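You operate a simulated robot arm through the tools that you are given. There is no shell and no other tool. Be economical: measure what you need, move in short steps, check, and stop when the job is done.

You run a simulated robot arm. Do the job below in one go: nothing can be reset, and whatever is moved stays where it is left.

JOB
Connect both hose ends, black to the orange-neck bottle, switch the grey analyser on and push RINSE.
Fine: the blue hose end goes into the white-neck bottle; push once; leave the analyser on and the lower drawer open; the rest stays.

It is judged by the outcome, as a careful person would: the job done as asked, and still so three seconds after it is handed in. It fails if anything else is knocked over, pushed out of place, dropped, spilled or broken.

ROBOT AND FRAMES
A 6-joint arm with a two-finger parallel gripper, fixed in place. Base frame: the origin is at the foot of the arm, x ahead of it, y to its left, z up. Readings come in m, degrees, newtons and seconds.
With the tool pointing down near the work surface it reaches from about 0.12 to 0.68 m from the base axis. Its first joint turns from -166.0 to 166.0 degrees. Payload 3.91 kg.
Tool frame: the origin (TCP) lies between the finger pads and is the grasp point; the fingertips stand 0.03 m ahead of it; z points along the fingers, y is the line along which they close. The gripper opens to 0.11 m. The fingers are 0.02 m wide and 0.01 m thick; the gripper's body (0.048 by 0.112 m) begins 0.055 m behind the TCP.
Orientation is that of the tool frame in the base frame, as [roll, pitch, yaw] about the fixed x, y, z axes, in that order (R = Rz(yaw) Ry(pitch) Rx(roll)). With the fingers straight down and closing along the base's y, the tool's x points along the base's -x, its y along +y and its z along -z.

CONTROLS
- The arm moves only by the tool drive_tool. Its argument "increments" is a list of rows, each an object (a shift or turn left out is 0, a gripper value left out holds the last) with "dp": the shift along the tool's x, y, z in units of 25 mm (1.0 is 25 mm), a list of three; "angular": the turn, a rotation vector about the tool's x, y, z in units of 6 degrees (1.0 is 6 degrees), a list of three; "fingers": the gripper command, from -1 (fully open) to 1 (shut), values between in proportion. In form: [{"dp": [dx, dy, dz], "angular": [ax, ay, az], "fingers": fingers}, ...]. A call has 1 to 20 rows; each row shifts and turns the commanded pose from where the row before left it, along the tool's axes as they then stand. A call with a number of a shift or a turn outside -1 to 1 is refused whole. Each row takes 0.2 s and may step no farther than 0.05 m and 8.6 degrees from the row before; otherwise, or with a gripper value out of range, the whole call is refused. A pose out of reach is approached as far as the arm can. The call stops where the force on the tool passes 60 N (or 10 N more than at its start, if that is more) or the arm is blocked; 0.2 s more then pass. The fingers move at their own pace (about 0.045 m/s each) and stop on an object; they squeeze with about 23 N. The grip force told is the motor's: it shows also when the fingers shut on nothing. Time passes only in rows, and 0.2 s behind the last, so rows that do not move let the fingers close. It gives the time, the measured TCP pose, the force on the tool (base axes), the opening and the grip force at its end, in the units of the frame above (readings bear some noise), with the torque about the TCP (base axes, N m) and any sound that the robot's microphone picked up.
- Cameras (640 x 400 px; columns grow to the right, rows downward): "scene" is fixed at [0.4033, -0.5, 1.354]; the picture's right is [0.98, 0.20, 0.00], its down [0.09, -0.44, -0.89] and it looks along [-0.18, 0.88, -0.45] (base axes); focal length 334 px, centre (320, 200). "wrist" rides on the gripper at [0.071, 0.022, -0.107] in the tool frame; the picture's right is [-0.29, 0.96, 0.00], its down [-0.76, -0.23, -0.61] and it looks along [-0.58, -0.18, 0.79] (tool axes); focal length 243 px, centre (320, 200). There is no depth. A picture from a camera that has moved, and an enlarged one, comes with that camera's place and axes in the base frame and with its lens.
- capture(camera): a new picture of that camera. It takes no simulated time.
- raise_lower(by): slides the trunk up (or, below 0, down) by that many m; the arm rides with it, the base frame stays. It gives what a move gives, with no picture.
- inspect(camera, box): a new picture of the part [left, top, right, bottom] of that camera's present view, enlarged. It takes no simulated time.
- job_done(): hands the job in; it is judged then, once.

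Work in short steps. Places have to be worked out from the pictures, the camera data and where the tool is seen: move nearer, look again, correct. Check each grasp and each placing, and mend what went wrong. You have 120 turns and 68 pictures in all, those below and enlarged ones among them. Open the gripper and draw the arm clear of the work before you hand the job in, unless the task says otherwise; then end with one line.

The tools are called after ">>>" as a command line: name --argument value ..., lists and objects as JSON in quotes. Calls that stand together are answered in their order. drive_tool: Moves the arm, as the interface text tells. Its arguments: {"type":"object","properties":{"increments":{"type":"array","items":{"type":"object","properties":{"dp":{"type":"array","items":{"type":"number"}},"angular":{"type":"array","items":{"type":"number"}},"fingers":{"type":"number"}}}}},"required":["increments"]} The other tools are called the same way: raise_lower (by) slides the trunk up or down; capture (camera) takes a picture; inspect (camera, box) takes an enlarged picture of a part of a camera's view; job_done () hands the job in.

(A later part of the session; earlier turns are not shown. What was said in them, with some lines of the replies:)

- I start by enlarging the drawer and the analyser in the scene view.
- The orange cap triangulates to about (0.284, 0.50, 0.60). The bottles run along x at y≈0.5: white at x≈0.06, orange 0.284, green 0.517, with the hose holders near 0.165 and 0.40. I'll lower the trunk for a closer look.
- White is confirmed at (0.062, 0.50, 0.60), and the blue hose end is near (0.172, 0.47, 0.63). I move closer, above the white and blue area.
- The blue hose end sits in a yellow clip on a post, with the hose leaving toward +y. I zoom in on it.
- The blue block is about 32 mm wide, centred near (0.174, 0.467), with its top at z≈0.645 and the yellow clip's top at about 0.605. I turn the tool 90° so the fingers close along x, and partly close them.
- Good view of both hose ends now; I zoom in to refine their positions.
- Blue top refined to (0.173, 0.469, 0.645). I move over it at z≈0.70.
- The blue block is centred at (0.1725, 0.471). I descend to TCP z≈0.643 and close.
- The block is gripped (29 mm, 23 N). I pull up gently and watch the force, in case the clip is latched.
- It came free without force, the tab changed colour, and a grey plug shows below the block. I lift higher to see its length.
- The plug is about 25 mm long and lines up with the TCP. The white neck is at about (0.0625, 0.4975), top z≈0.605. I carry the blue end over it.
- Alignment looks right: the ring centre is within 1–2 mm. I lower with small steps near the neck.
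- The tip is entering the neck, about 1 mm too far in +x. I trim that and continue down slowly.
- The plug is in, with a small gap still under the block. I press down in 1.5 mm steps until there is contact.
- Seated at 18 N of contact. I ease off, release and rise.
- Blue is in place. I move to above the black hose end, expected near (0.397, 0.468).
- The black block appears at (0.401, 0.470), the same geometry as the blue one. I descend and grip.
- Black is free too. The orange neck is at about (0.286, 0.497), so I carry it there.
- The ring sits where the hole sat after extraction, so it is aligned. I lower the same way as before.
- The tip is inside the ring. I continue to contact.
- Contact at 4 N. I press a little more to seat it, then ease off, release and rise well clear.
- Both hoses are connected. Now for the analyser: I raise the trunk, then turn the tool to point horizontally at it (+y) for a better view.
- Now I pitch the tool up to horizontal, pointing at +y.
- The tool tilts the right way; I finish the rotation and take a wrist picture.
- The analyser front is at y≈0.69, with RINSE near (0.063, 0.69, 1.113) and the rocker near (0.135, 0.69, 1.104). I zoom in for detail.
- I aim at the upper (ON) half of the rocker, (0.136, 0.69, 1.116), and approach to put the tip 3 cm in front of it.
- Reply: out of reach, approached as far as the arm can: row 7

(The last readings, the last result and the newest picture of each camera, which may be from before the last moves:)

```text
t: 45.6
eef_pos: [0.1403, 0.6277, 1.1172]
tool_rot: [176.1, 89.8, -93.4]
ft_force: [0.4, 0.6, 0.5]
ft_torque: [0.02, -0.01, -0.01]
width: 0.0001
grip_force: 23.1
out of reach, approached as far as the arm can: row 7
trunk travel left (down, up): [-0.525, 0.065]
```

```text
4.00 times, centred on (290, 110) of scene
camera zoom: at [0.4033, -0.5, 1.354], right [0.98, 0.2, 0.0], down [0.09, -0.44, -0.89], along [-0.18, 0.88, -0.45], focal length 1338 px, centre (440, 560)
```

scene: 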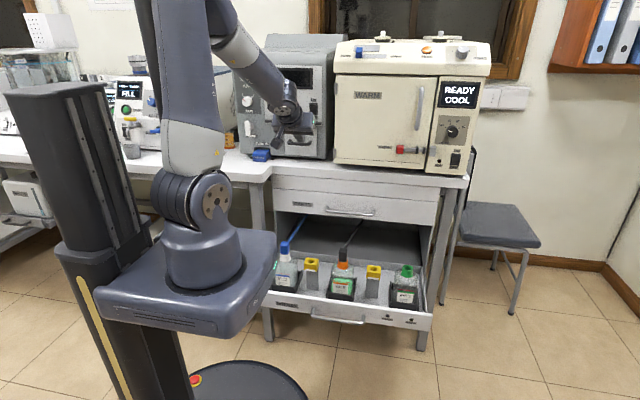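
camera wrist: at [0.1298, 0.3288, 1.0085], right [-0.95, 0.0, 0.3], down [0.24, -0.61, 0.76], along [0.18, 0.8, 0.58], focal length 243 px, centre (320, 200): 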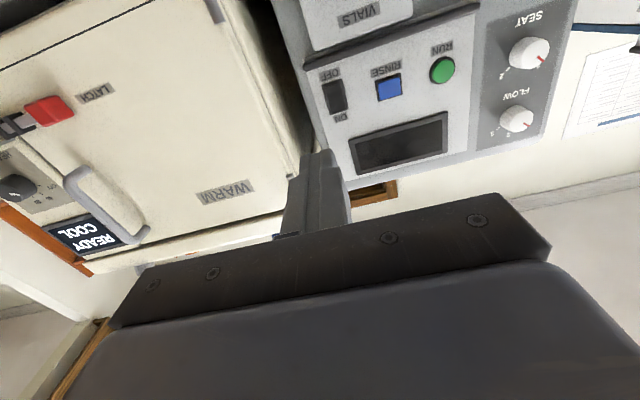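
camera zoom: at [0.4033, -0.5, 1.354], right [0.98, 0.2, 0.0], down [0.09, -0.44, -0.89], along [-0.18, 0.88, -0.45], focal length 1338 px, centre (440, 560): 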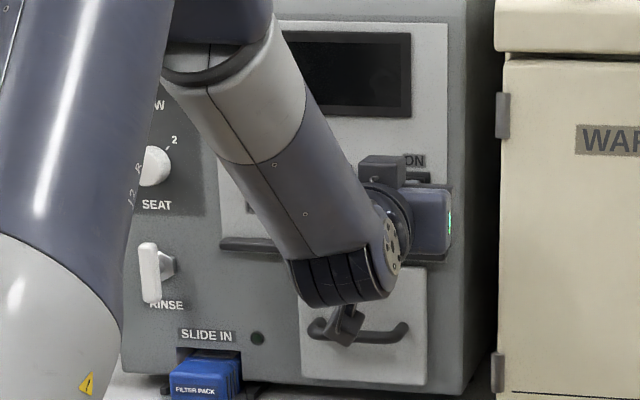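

The arm stopped short (row 7 out of reach). I check the arm's posture in the full view.

>>> capture --camera "scene"

```text
25 pictures are left
```

scene: 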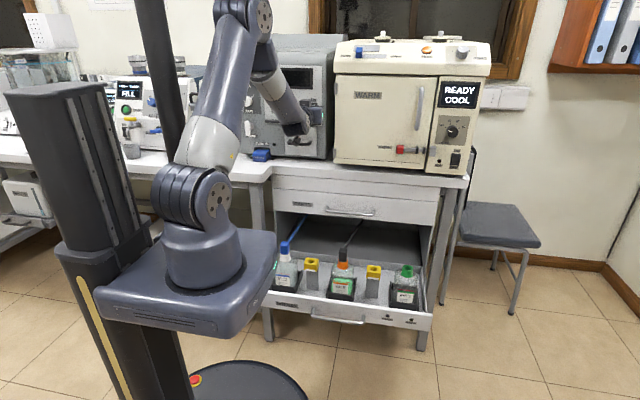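

The final pose is actually nearly as commanded (x 4–5 mm off), so only a brief miss on the way. I shift −x by 5 mm and advance carefully.

>>> drive_tool --increments '[{"dp": [0.03, 0.2, 0.2]}, {"dp": [0, 0, 0.3]}, {}]'

>>> inspect --camera "wrist" --box '[220, 40, 460, 240]'

```text
t: 46.4
eef_pos: [0.1443, 0.6388, 1.1187]
tool_rot: [-173.2, 89.8, -82.8]
ft_force: [-0.7, -1.2, -0.4]
ft_torque: [0.0, -0.01, 0.03]
width: 0.0001
grip_force: 23.0
out of reach, approached as far as the arm can: row 1
trunk travel left (down, up): [-0.525, 0.065]
```

```text
2.00 times, centred on (340, 140) of wrist
camera zoom: at [0.123, 0.5311, 1.0481], right [-0.96, -0.01, 0.29], down [0.23, -0.61, 0.76], along [0.17, 0.8, 0.58], focal length 485 px, centre (280, 320)
```

zoom: 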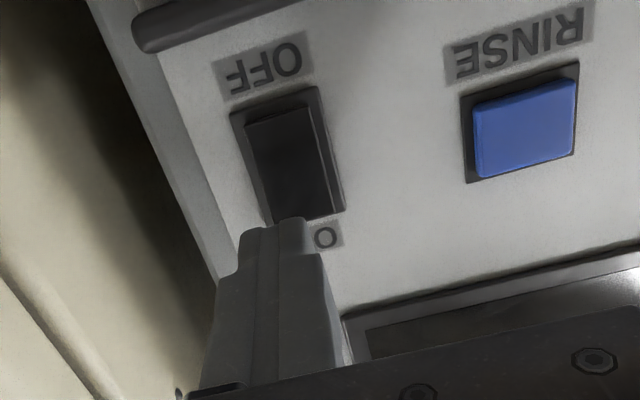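

The arm can't hold x here: commanded −x, but it drifted +x, so some joint is at its limit. I back off, raise the trunk a little and test another posture.

>>> drive_tool --increments '[{"dp": [0, 0, -0.8]}, {"dp": [0, 0, -0.8]}, {}]'

>>> raise_lower --by 0.06

>>> drive_tool --increments '[{"dp": [0.6, 0, 0]}, {"dp": [0.6, 0, 0]}, {"dp": [0.6, 0, 0]}, {"dp": [0.6, 0, 0]}, {}]'

```text
t: 47.2
eef_pos: [0.1439, 0.5996, 1.119]
tool_rot: [-164.3, 90.0, -74.2]
ft_force: [0.4, 0.7, 0.2]
ft_torque: [0.01, 0.03, 0.01]
width: 0.0
grip_force: 22.5
trunk travel left (down, up): [-0.525, 0.065]
```

```text
t: 48.2
eef_pos: [0.1426, 0.5999, 1.1793]
tool_rot: [-176.1, 89.9, -85.9]
ft_force: [-0.3, -0.8, -0.2]
ft_torque: [0.0, -0.03, -0.01]
width: 0.0
grip_force: 22.8
trunk travel left (down, up): [-0.585, 0.005]
```

```text
t: 49.4
eef_pos: [0.1484, 0.5994, 1.1201]
tool_rot: [-174.0, 89.9, -83.4]
ft_force: [0.8, -0.6, 0.0]
ft_torque: [-0.01, 0.01, -0.01]
width: 0.0
grip_force: 23.2
out of reach, approached as far as the arm can: row 4
trunk travel left (down, up): [-0.585, 0.005]
```

Lower relative to the foot is worse, so I should do the opposite: lower the trunk with the tool kept high. I back off in y first.

>>> drive_tool --increments '[{"dp": [0, 0, -1]}, {"dp": [-0.5, 0, -1]}, {"dp": [-0.5, 0, -1]}, {"dp": [-0.5, 0, -1]}, {}]'

>>> raise_lower --by -0.25

>>> drive_tool --increments '[{"dp": [-0.9, 0, 0]}, {"dp": [-0.9, 0, 0]}, {"dp": [-0.9, 0, 0]}, {"dp": [-0.9, 0, 0]}, {"dp": [-0.9, 0, 0]}, {"dp": [-0.9, 0, 0]}, {"dp": [-0.9, 0, 0]}, {"dp": [-0.9, 0, 0]}, {"dp": [-0.9, 0, 0]}, {}]'

```text
t: 50.6
eef_pos: [0.1463, 0.5002, 1.1587]
tool_rot: [159.5, 89.8, -110.3]
ft_force: [-0.3, 0.0, 1.8]
ft_torque: [0.03, -0.01, -0.01]
width: 0.0
grip_force: 22.6
trunk travel left (down, up): [-0.585, 0.005]
```

```text
t: 53.2
eef_pos: [0.1454, 0.5003, 0.9085]
tool_rot: [2.7, 90.0, 93.0]
ft_force: [0.1, -0.4, -0.6]
ft_torque: [0.01, 0.01, -0.01]
width: 0.0001
grip_force: 22.7
trunk travel left (down, up): [-0.335, 0.255]
```

```text
t: 55.4
eef_pos: [0.1476, 0.4994, 1.1118]
tool_rot: [-175.8, 89.9, -85.7]
ft_force: [0.7, -0.2, 0.3]
ft_torque: [-0.05, -0.01, -0.03]
width: 0.0
grip_force: 22.5
trunk travel left (down, up): [-0.335, 0.255]
```

Now shift to x≈0.135 and advance to y≈0.63 to test.

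>>> drive_tool --increments '[{"dp": [-0.03, 0.5, 0]}, {"dp": [-0.03, 0, 0.85]}, {"dp": [-0.03, 0, 0.85]}, {"dp": [-0.03, 0, 0.85]}, {"dp": [0, 0, 0.85]}, {"dp": [0, 0, 0.85]}, {"dp": [0, 0, 0.85]}, {}]'

>>> inspect --camera "wrist" --box '[220, 40, 460, 240]'

```text
t: 57.2
eef_pos: [0.1336, 0.6294, 1.1143]
tool_rot: [179.4, 90.0, -90.5]
ft_force: [-0.6, 0.4, -0.5]
ft_torque: [-0.03, -0.03, -0.02]
width: 0.0001
grip_force: 23.1
trunk travel left (down, up): [-0.335, 0.255]
```

```text
2.00 times, centred on (340, 140) of wrist
camera zoom: at [0.1123, 0.5203, 1.0438], right [-0.96, 0.0, 0.29], down [0.23, -0.61, 0.76], along [0.17, 0.8, 0.58], focal length 485 px, centre (280, 320)
```

zoom: 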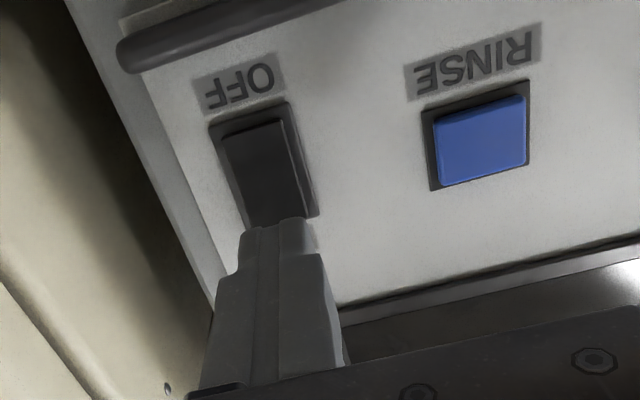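

Aligned on the rocker's upper half. I advance gently.

>>> drive_tool --increments '[{"dp": [0, 0, 0.3]}, {"dp": [0, 0, 0.3]}, {"dp": [0, 0, 0.15]}, {}]'

>>> drive_tool --increments '[{"dp": [0, 0, 0.12]}, {}]'

```text
t: 58.2
eef_pos: [0.1341, 0.6461, 1.1138]
tool_rot: [11.6, 90.0, 101.8]
ft_force: [0.1, 0.2, 0.1]
ft_torque: [-0.02, -0.01, 0.0]
width: 0.0
grip_force: 23.6
trunk travel left (down, up): [-0.335, 0.255]
```

```text
t: 58.8
eef_pos: [0.1335, 0.6498, 1.1152]
tool_rot: [179.6, 89.9, -90.2]
ft_force: [0.3, -0.4, 0.8]
ft_torque: [-0.01, -0.03, 0.02]
width: 0.0
grip_force: 22.9
trunk travel left (down, up): [-0.335, 0.255]
```

The tip is at y≈0.68 with no contact yet; I continue in 2–3 mm steps.

>>> drive_tool --increments '[{"dp": [0, 0, 0.1]}, {"dp": [0, 0, 0.1]}, {}]'

>>> inspect --camera "wrist" --box '[220, 40, 460, 240]'

```text
t: 59.6
eef_pos: [0.1341, 0.6547, 1.1152]
tool_rot: [-173.1, 89.9, -83.0]
ft_force: [-0.5, -0.6, 0.1]
ft_torque: [-0.01, 0.01, -0.01]
width: 0.0
grip_force: 23.2
trunk travel left (down, up): [-0.335, 0.255]
```

```text
2.00 times, centred on (340, 140) of wrist
camera zoom: at [0.1127, 0.5459, 1.0439], right [-0.96, 0.0, 0.29], down [0.23, -0.61, 0.76], along [0.17, 0.8, 0.58], focal length 485 px, centre (280, 320)
```

zoom: 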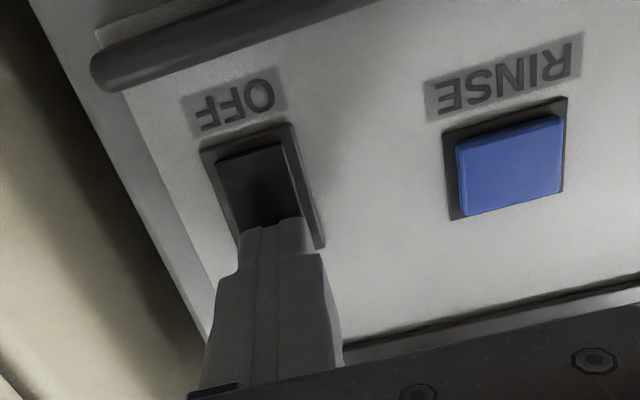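

Very near the rocker; a few more small steps with force checks.

>>> drive_tool --increments '[{"dp": [0, 0, 0.08]}, {"dp": [0, 0, 0.08]}, {}]'

>>> drive_tool --increments '[{"dp": [0, 0, 0.08]}, {"dp": [0, 0, 0.08]}, {}]'

```text
t: 60.4
eef_pos: [0.1318, 0.658, 1.1147]
tool_rot: [15.6, 90.0, 105.8]
ft_force: [0.1, -0.3, -0.1]
ft_torque: [0.05, 0.02, -0.02]
width: 0.0
grip_force: 23.4
trunk travel left (down, up): [-0.335, 0.255]
```

```text
t: 61.2
eef_pos: [0.1327, 0.6591, 1.1145]
tool_rot: [23.8, 90.0, 114.0]
ft_force: [0.2, -41.6, -5.0]
ft_torque: [-0.58, -0.07, 0.02]
width: 0.0001
grip_force: 23.4
trunk travel left (down, up): [-0.335, 0.255]
```

Contact reached at 42 N. I check whether the rocker flipped.

>>> inspect --camera "wrist" --box '[220, 40, 460, 240]'

>>> inspect --camera "scene" --box '[220, 50, 360, 150]'

```text
2.00 times, centred on (340, 140) of wrist
camera zoom: at [0.1125, 0.5501, 1.0441], right [-0.96, 0.0, 0.29], down [0.23, -0.61, 0.76], along [0.17, 0.79, 0.58], focal length 485 px, centre (280, 320)
```

zoom: 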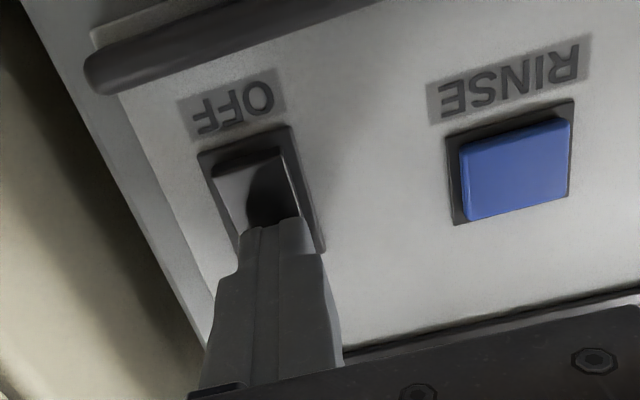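

```text
4.00 times, centred on (290, 100) of scene
camera zoom: at [0.4033, -0.5, 1.354], right [0.98, 0.2, 0.0], down [0.09, -0.44, -0.89], along [-0.18, 0.88, -0.45], focal length 1338 px, centre (440, 600)
```

zoom: 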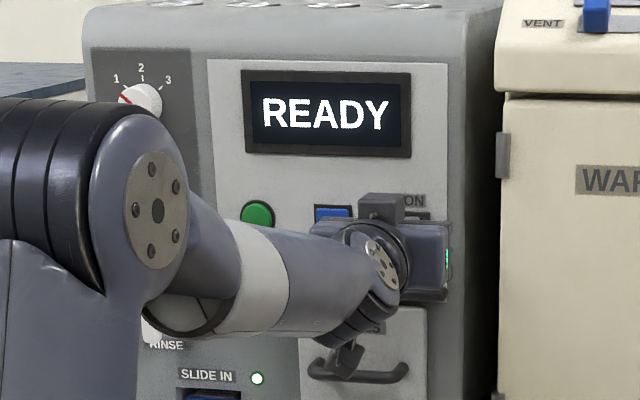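

The display lit and reads READY. I back off and shift in front of RINSE (x≈0.062, z≈1.113).

>>> drive_tool --increments '[{"dp": [0, 0, -0.6]}, {"dp": [0, 0, -0.8]}, {"dp": [0, 0.71, 0]}, {"dp": [0, 0.71, 0]}, {"dp": [0, 0.71, 0]}, {"dp": [0, 0.71, 0]}, {}]'

>>> inspect --camera "wrist" --box '[220, 40, 460, 240]'

```text
t: 62.8
eef_pos: [0.0868, 0.6278, 1.1206]
tool_rot: [-175.7, 89.8, -85.0]
ft_force: [-0.4, -0.4, 1.8]
ft_torque: [-0.03, 0.0, -0.02]
width: 0.0
grip_force: 22.8
out of reach, approached as far as the arm can: row 5, 6
trunk travel left (down, up): [-0.335, 0.255]
```

```text
2.00 times, centred on (340, 140) of wrist
camera zoom: at [0.0658, 0.5189, 1.0494], right [-0.96, -0.01, 0.29], down [0.24, -0.6, 0.76], along [0.17, 0.8, 0.58], focal length 485 px, centre (280, 320)
```

zoom: 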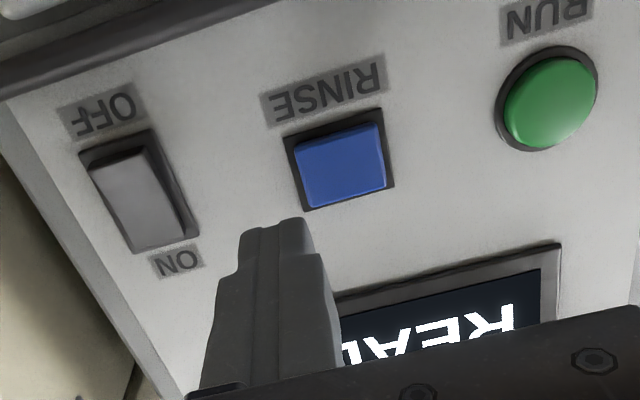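

Same limit again at smaller x. I back off, lower the trunk another 0.15 and come back up with the arm.

>>> drive_tool --increments '[{"dp": [0, 0, -1]}, {"dp": [0, 0, -1]}, {"dp": [0, 0, -1]}, {"dp": [0, 0, -1]}, {}]'

>>> raise_lower --by -0.15

>>> drive_tool --increments '[{"dp": [-0.95, 0, 0]}, {"dp": [-0.95, 0, 0]}, {"dp": [-0.95, 0, 0]}, {"dp": [-0.95, 0, 0]}, {"dp": [-0.95, 0, 0]}, {"dp": [-0.95, 0, 0]}, {}]'

```text
t: 64.0
eef_pos: [0.088, 0.5277, 1.1183]
tool_rot: [-175.6, 89.9, -85.4]
ft_force: [0.0, 0.0, -0.1]
ft_torque: [-0.03, -0.01, 0.01]
width: 0.0
grip_force: 23.5
trunk travel left (down, up): [-0.335, 0.255]
```

```text
t: 65.7
eef_pos: [0.0887, 0.5286, 0.9685]
tool_rot: [-176.2, 90.0, -86.0]
ft_force: [0.0, 0.3, -0.5]
ft_torque: [0.01, 0.01, 0.0]
width: 0.0
grip_force: 22.9
trunk travel left (down, up): [-0.185, 0.405]
```

```text
t: 67.3
eef_pos: [0.0877, 0.5279, 1.1123]
tool_rot: [-174.2, 89.9, -83.8]
ft_force: [0.7, -0.7, -0.4]
ft_torque: [0.0, 0.02, -0.03]
width: 0.0
grip_force: 22.8
trunk travel left (down, up): [-0.185, 0.405]
```

Now move to x≈0.062 and y≈0.63.

>>> drive_tool --increments '[{"dp": [0, 0.5, 0]}, {"dp": [0, 0.5, 0]}, {"dp": [0, 0, 0.8]}, {"dp": [0, 0, 0.8]}, {"dp": [0, 0, 0.8]}, {"dp": [0, 0, 0.8]}, {"dp": [0, 0, 0.8]}, {}]'

>>> inspect --camera "wrist" --box '[220, 40, 460, 240]'

```text
t: 69.1
eef_pos: [0.062, 0.6283, 1.1124]
tool_rot: [-172.2, 89.9, -81.9]
ft_force: [0.3, 0.7, 0.3]
ft_torque: [-0.01, 0.04, 0.01]
width: 0.0001
grip_force: 22.7
trunk travel left (down, up): [-0.185, 0.405]
```

```text
2.00 times, centred on (340, 140) of wrist
camera zoom: at [0.0412, 0.5201, 1.0411], right [-0.96, -0.01, 0.29], down [0.23, -0.61, 0.76], along [0.17, 0.8, 0.58], focal length 485 px, centre (280, 320)
```

zoom: 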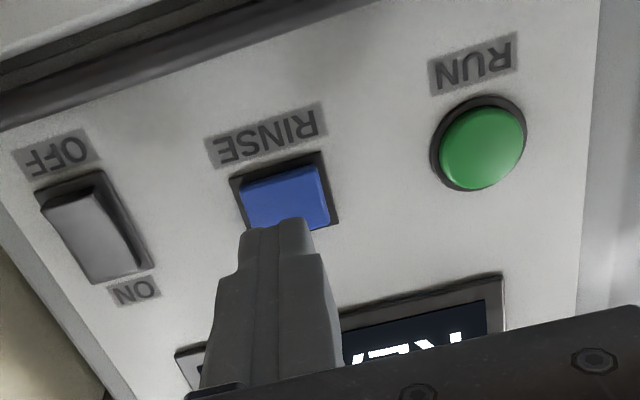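

RINSE is right ahead, about (0.059, 1.111). I advance in small steps for a single push.

>>> drive_tool --increments '[{"dp": [0.04, 0.1, 0.3]}, {"dp": [0, 0, 0.3]}, {}]'

>>> drive_tool --increments '[{"dp": [0, 0, 0.1]}, {"dp": [0, 0, 0.1]}, {}]'

>>> drive_tool --increments '[{"dp": [0, 0, 0.1]}, {"dp": [0, 0, 0.06]}, {}]'

```text
t: 69.9
eef_pos: [0.0592, 0.6426, 1.1104]
tool_rot: [176.8, 89.9, -92.8]
ft_force: [-0.7, 0.2, 0.4]
ft_torque: [-0.04, 0.02, -0.02]
width: 0.0
grip_force: 23.1
trunk travel left (down, up): [-0.185, 0.405]
```

```text
t: 70.7
eef_pos: [0.0589, 0.6492, 1.1099]
tool_rot: [-177.5, 89.9, -87.1]
ft_force: [0.1, 0.5, 0.6]
ft_torque: [-0.04, -0.01, -0.04]
width: 0.0
grip_force: 22.7
trunk travel left (down, up): [-0.185, 0.405]
```

```text
t: 71.5
eef_pos: [0.0592, 0.6526, 1.1112]
tool_rot: [-178.5, 89.9, -88.1]
ft_force: [0.2, -0.6, 1.0]
ft_torque: [0.0, -0.04, -0.01]
width: 0.0
grip_force: 22.9
trunk travel left (down, up): [-0.185, 0.405]
```

No contact yet; I continue 2 mm at a time.

>>> drive_tool --increments '[{"dp": [0, 0, 0.08]}, {"dp": [0, 0, 0.04]}, {}]'

>>> inspect --camera "scene" --box '[220, 50, 360, 150]'

```text
t: 72.3
eef_pos: [0.0592, 0.6547, 1.1103]
tool_rot: [-178.7, 89.9, -88.3]
ft_force: [0.3, -0.4, -0.7]
ft_torque: [0.0, 0.03, 0.0]
width: 0.0002
grip_force: 22.7
trunk travel left (down, up): [-0.185, 0.405]
```

```text
4.00 times, centred on (290, 100) of scene
camera zoom: at [0.4033, -0.5, 1.354], right [0.98, 0.2, 0.0], down [0.09, -0.44, -0.89], along [-0.18, 0.88, -0.45], focal length 1338 px, centre (440, 600)
```

zoom: 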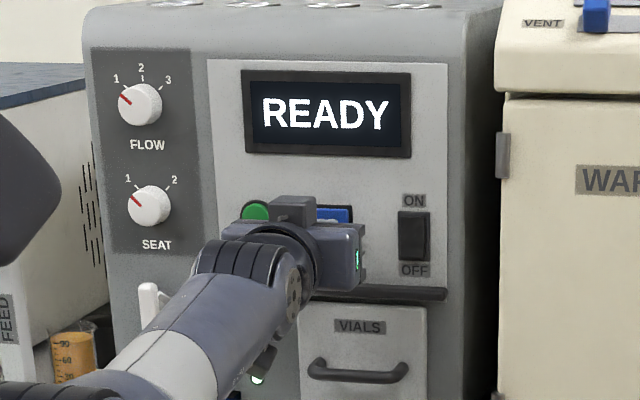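

Still READY, not touched. I go on.

>>> drive_tool --increments '[{"dp": [0, 0, 0.08]}, {"dp": [0, 0, 0.04]}, {}]'

>>> drive_tool --increments '[{"dp": [0, 0, 0.06]}, {}]'

>>> inspect --camera "scene" --box '[220, 50, 360, 150]'

```text
t: 73.1
eef_pos: [0.0577, 0.6577, 1.1112]
tool_rot: [-172.2, 89.9, -81.8]
ft_force: [0.0, 0.6, -0.6]
ft_torque: [-0.03, 0.03, 0.02]
width: 0.0
grip_force: 23.2
trunk travel left (down, up): [-0.185, 0.405]
```

```text
t: 73.7
eef_pos: [0.0591, 0.6584, 1.1105]
tool_rot: [178.5, 89.9, -91.0]
ft_force: [-0.3, -0.7, -0.1]
ft_torque: [-0.03, 0.02, -0.06]
width: 0.0002
grip_force: 22.7
trunk travel left (down, up): [-0.185, 0.405]
```

```text
4.00 times, centred on (290, 100) of scene
camera zoom: at [0.4033, -0.5, 1.354], right [0.98, 0.2, 0.0], down [0.09, -0.44, -0.89], along [-0.18, 0.88, -0.45], focal length 1338 px, centre (440, 600)
```

zoom: 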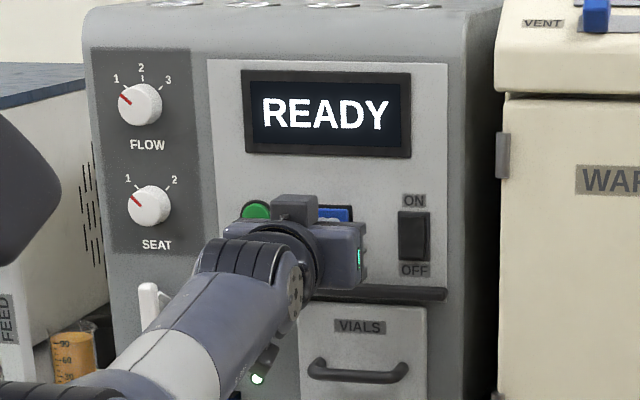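

Still no contact at tip y≈0.689; I look from the wrist before going further.

>>> inspect --camera "wrist" --box '[220, 40, 460, 240]'

>>> drive_tool --increments '[{"dp": [0, 0, 0.06]}, {}]'

```text
2.00 times, centred on (340, 140) of wrist
camera zoom: at [0.0387, 0.5504, 1.0403], right [-0.96, -0.01, 0.29], down [0.23, -0.61, 0.76], along [0.17, 0.8, 0.58], focal length 485 px, centre (280, 320)
```

zoom: 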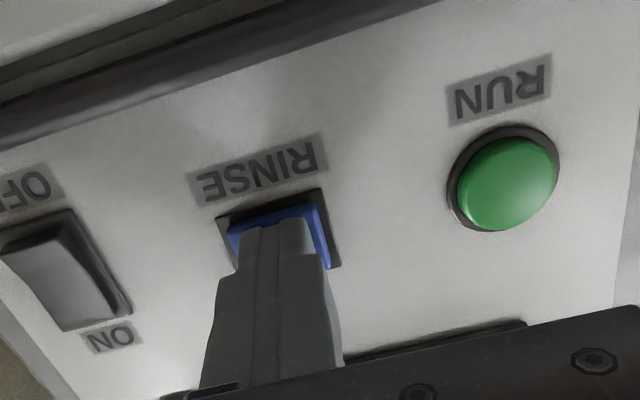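

```text
t: 74.3
eef_pos: [0.0585, 0.66, 1.111]
tool_rot: [-174.8, 90.0, -84.5]
ft_force: [0.1, -0.6, -0.5]
ft_torque: [0.01, -0.01, -0.02]
width: 0.0
grip_force: 22.6
trunk travel left (down, up): [-0.185, 0.405]
```

The tip is centred on the button and close. I continue.

>>> drive_tool --increments '[{"dp": [0, 0, 0.06]}, {"dp": [0, 0, 0.06]}, {}]'

>>> drive_tool --increments '[{"dp": [0, 0, 0.06]}, {}]'

```text
t: 75.1
eef_pos: [0.0594, 0.6629, 1.1105]
tool_rot: [-175.2, 89.9, -84.9]
ft_force: [-0.7, -1.4, 0.3]
ft_torque: [0.02, -0.02, 0.01]
width: 0.0
grip_force: 22.9
trunk travel left (down, up): [-0.185, 0.405]
heard: click
```

```text
t: 75.7
eef_pos: [0.0585, 0.6646, 1.1116]
tool_rot: [-176.3, 89.9, -85.9]
ft_force: [-1.1, -2.8, 0.1]
ft_torque: [0.04, -0.02, 0.05]
width: 0.0001
grip_force: 22.8
trunk travel left (down, up): [-0.185, 0.405]
```

A click was heard, so the button is pushed once. I back straight off and check.

>>> drive_tool --increments '[{"dp": [0, 0, -0.8]}, {"dp": [0, 0, -1]}, {"dp": [0, 0, -1]}, {"dp": [0, 0, -1]}, {"dp": [0, 0, -1]}, {"dp": [0, 0, -1]}, {}]'

>>> capture --camera "scene"

>>> capture --camera "wrist"

```text
t: 77.3
eef_pos: [0.0589, 0.5206, 1.1118]
tool_rot: [-176.4, 89.9, -86.0]
ft_force: [0.5, -0.3, -0.1]
ft_torque: [0.03, 0.01, 0.0]
width: 0.0
grip_force: 22.9
trunk travel left (down, up): [-0.185, 0.405]
```

```text
14 pictures are left
```

scene: 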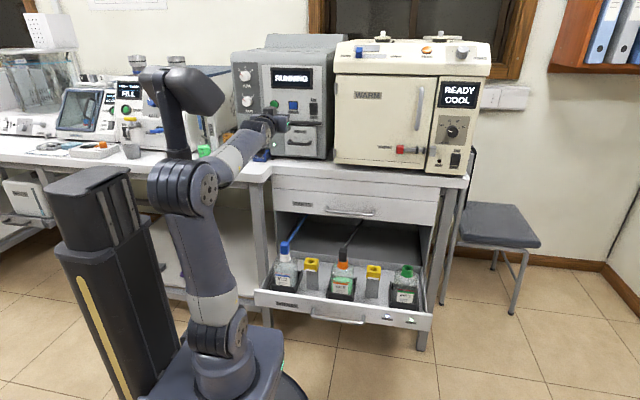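

```text
13 pictures are left
camera wrist: at [0.0387, 0.4119, 1.0414], right [-0.96, -0.01, 0.29], down [0.23, -0.61, 0.76], along [0.17, 0.8, 0.58], focal length 243 px, centre (320, 200)
```

wrist: 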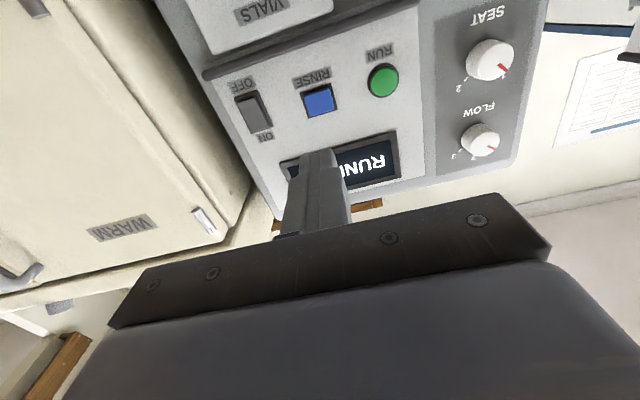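

The analyser reads RUNNING. I open the gripper, retreat further and do a final check.

>>> drive_tool --increments '[{"dp": [-0.3, 0, -0.8], "fingers": -1}, {"dp": [-0.3, 0, -0.8]}, {"dp": [-0.3, 0, -0.8]}, {"dp": [-0.3, 0, -0.8]}, {}, {}, {}]'

>>> inspect --camera "scene" --box '[220, 50, 360, 150]'

>>> inspect --camera "scene" --box '[250, 200, 450, 340]'

```text
t: 78.9
eef_pos: [0.0605, 0.4387, 1.1427]
tool_rot: [-175.9, 89.9, -85.6]
ft_force: [0.6, 0.0, 0.4]
ft_torque: [0.01, 0.01, 0.02]
width: 0.1099
grip_force: 0.1
trunk travel left (down, up): [-0.185, 0.405]
```

```text
4.00 times, centred on (290, 100) of scene
camera zoom: at [0.4033, -0.5, 1.354], right [0.98, 0.2, 0.0], down [0.09, -0.44, -0.89], along [-0.18, 0.88, -0.45], focal length 1338 px, centre (440, 600)
```

zoom: 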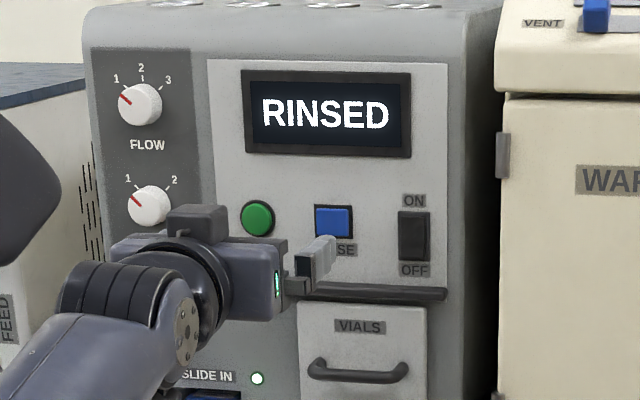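

```text
2.86 times, centred on (350, 270) of scene
camera zoom: at [0.4033, -0.5, 1.354], right [0.98, 0.2, 0.0], down [0.09, -0.44, -0.89], along [-0.18, 0.88, -0.45], focal length 955 px, centre (234, 0)
```

zoom: 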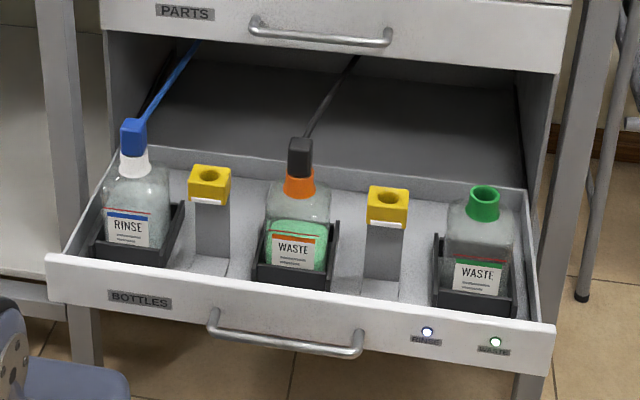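

The display reads RINSED, both drawer lamps (RINSE and WASTE) are lit, and the hoses are seated. The drawer is open, the gripper is open and the arm is clear, so I hand the job in.

>>> job_done

```text
The job is handed in.
```

Both hoses are connected: blue in the white-neck bottle, black in the orange-neck bottle. The analyser is on, RINSE was pushed once and the display reads RINSED, and the lower drawer is still open.
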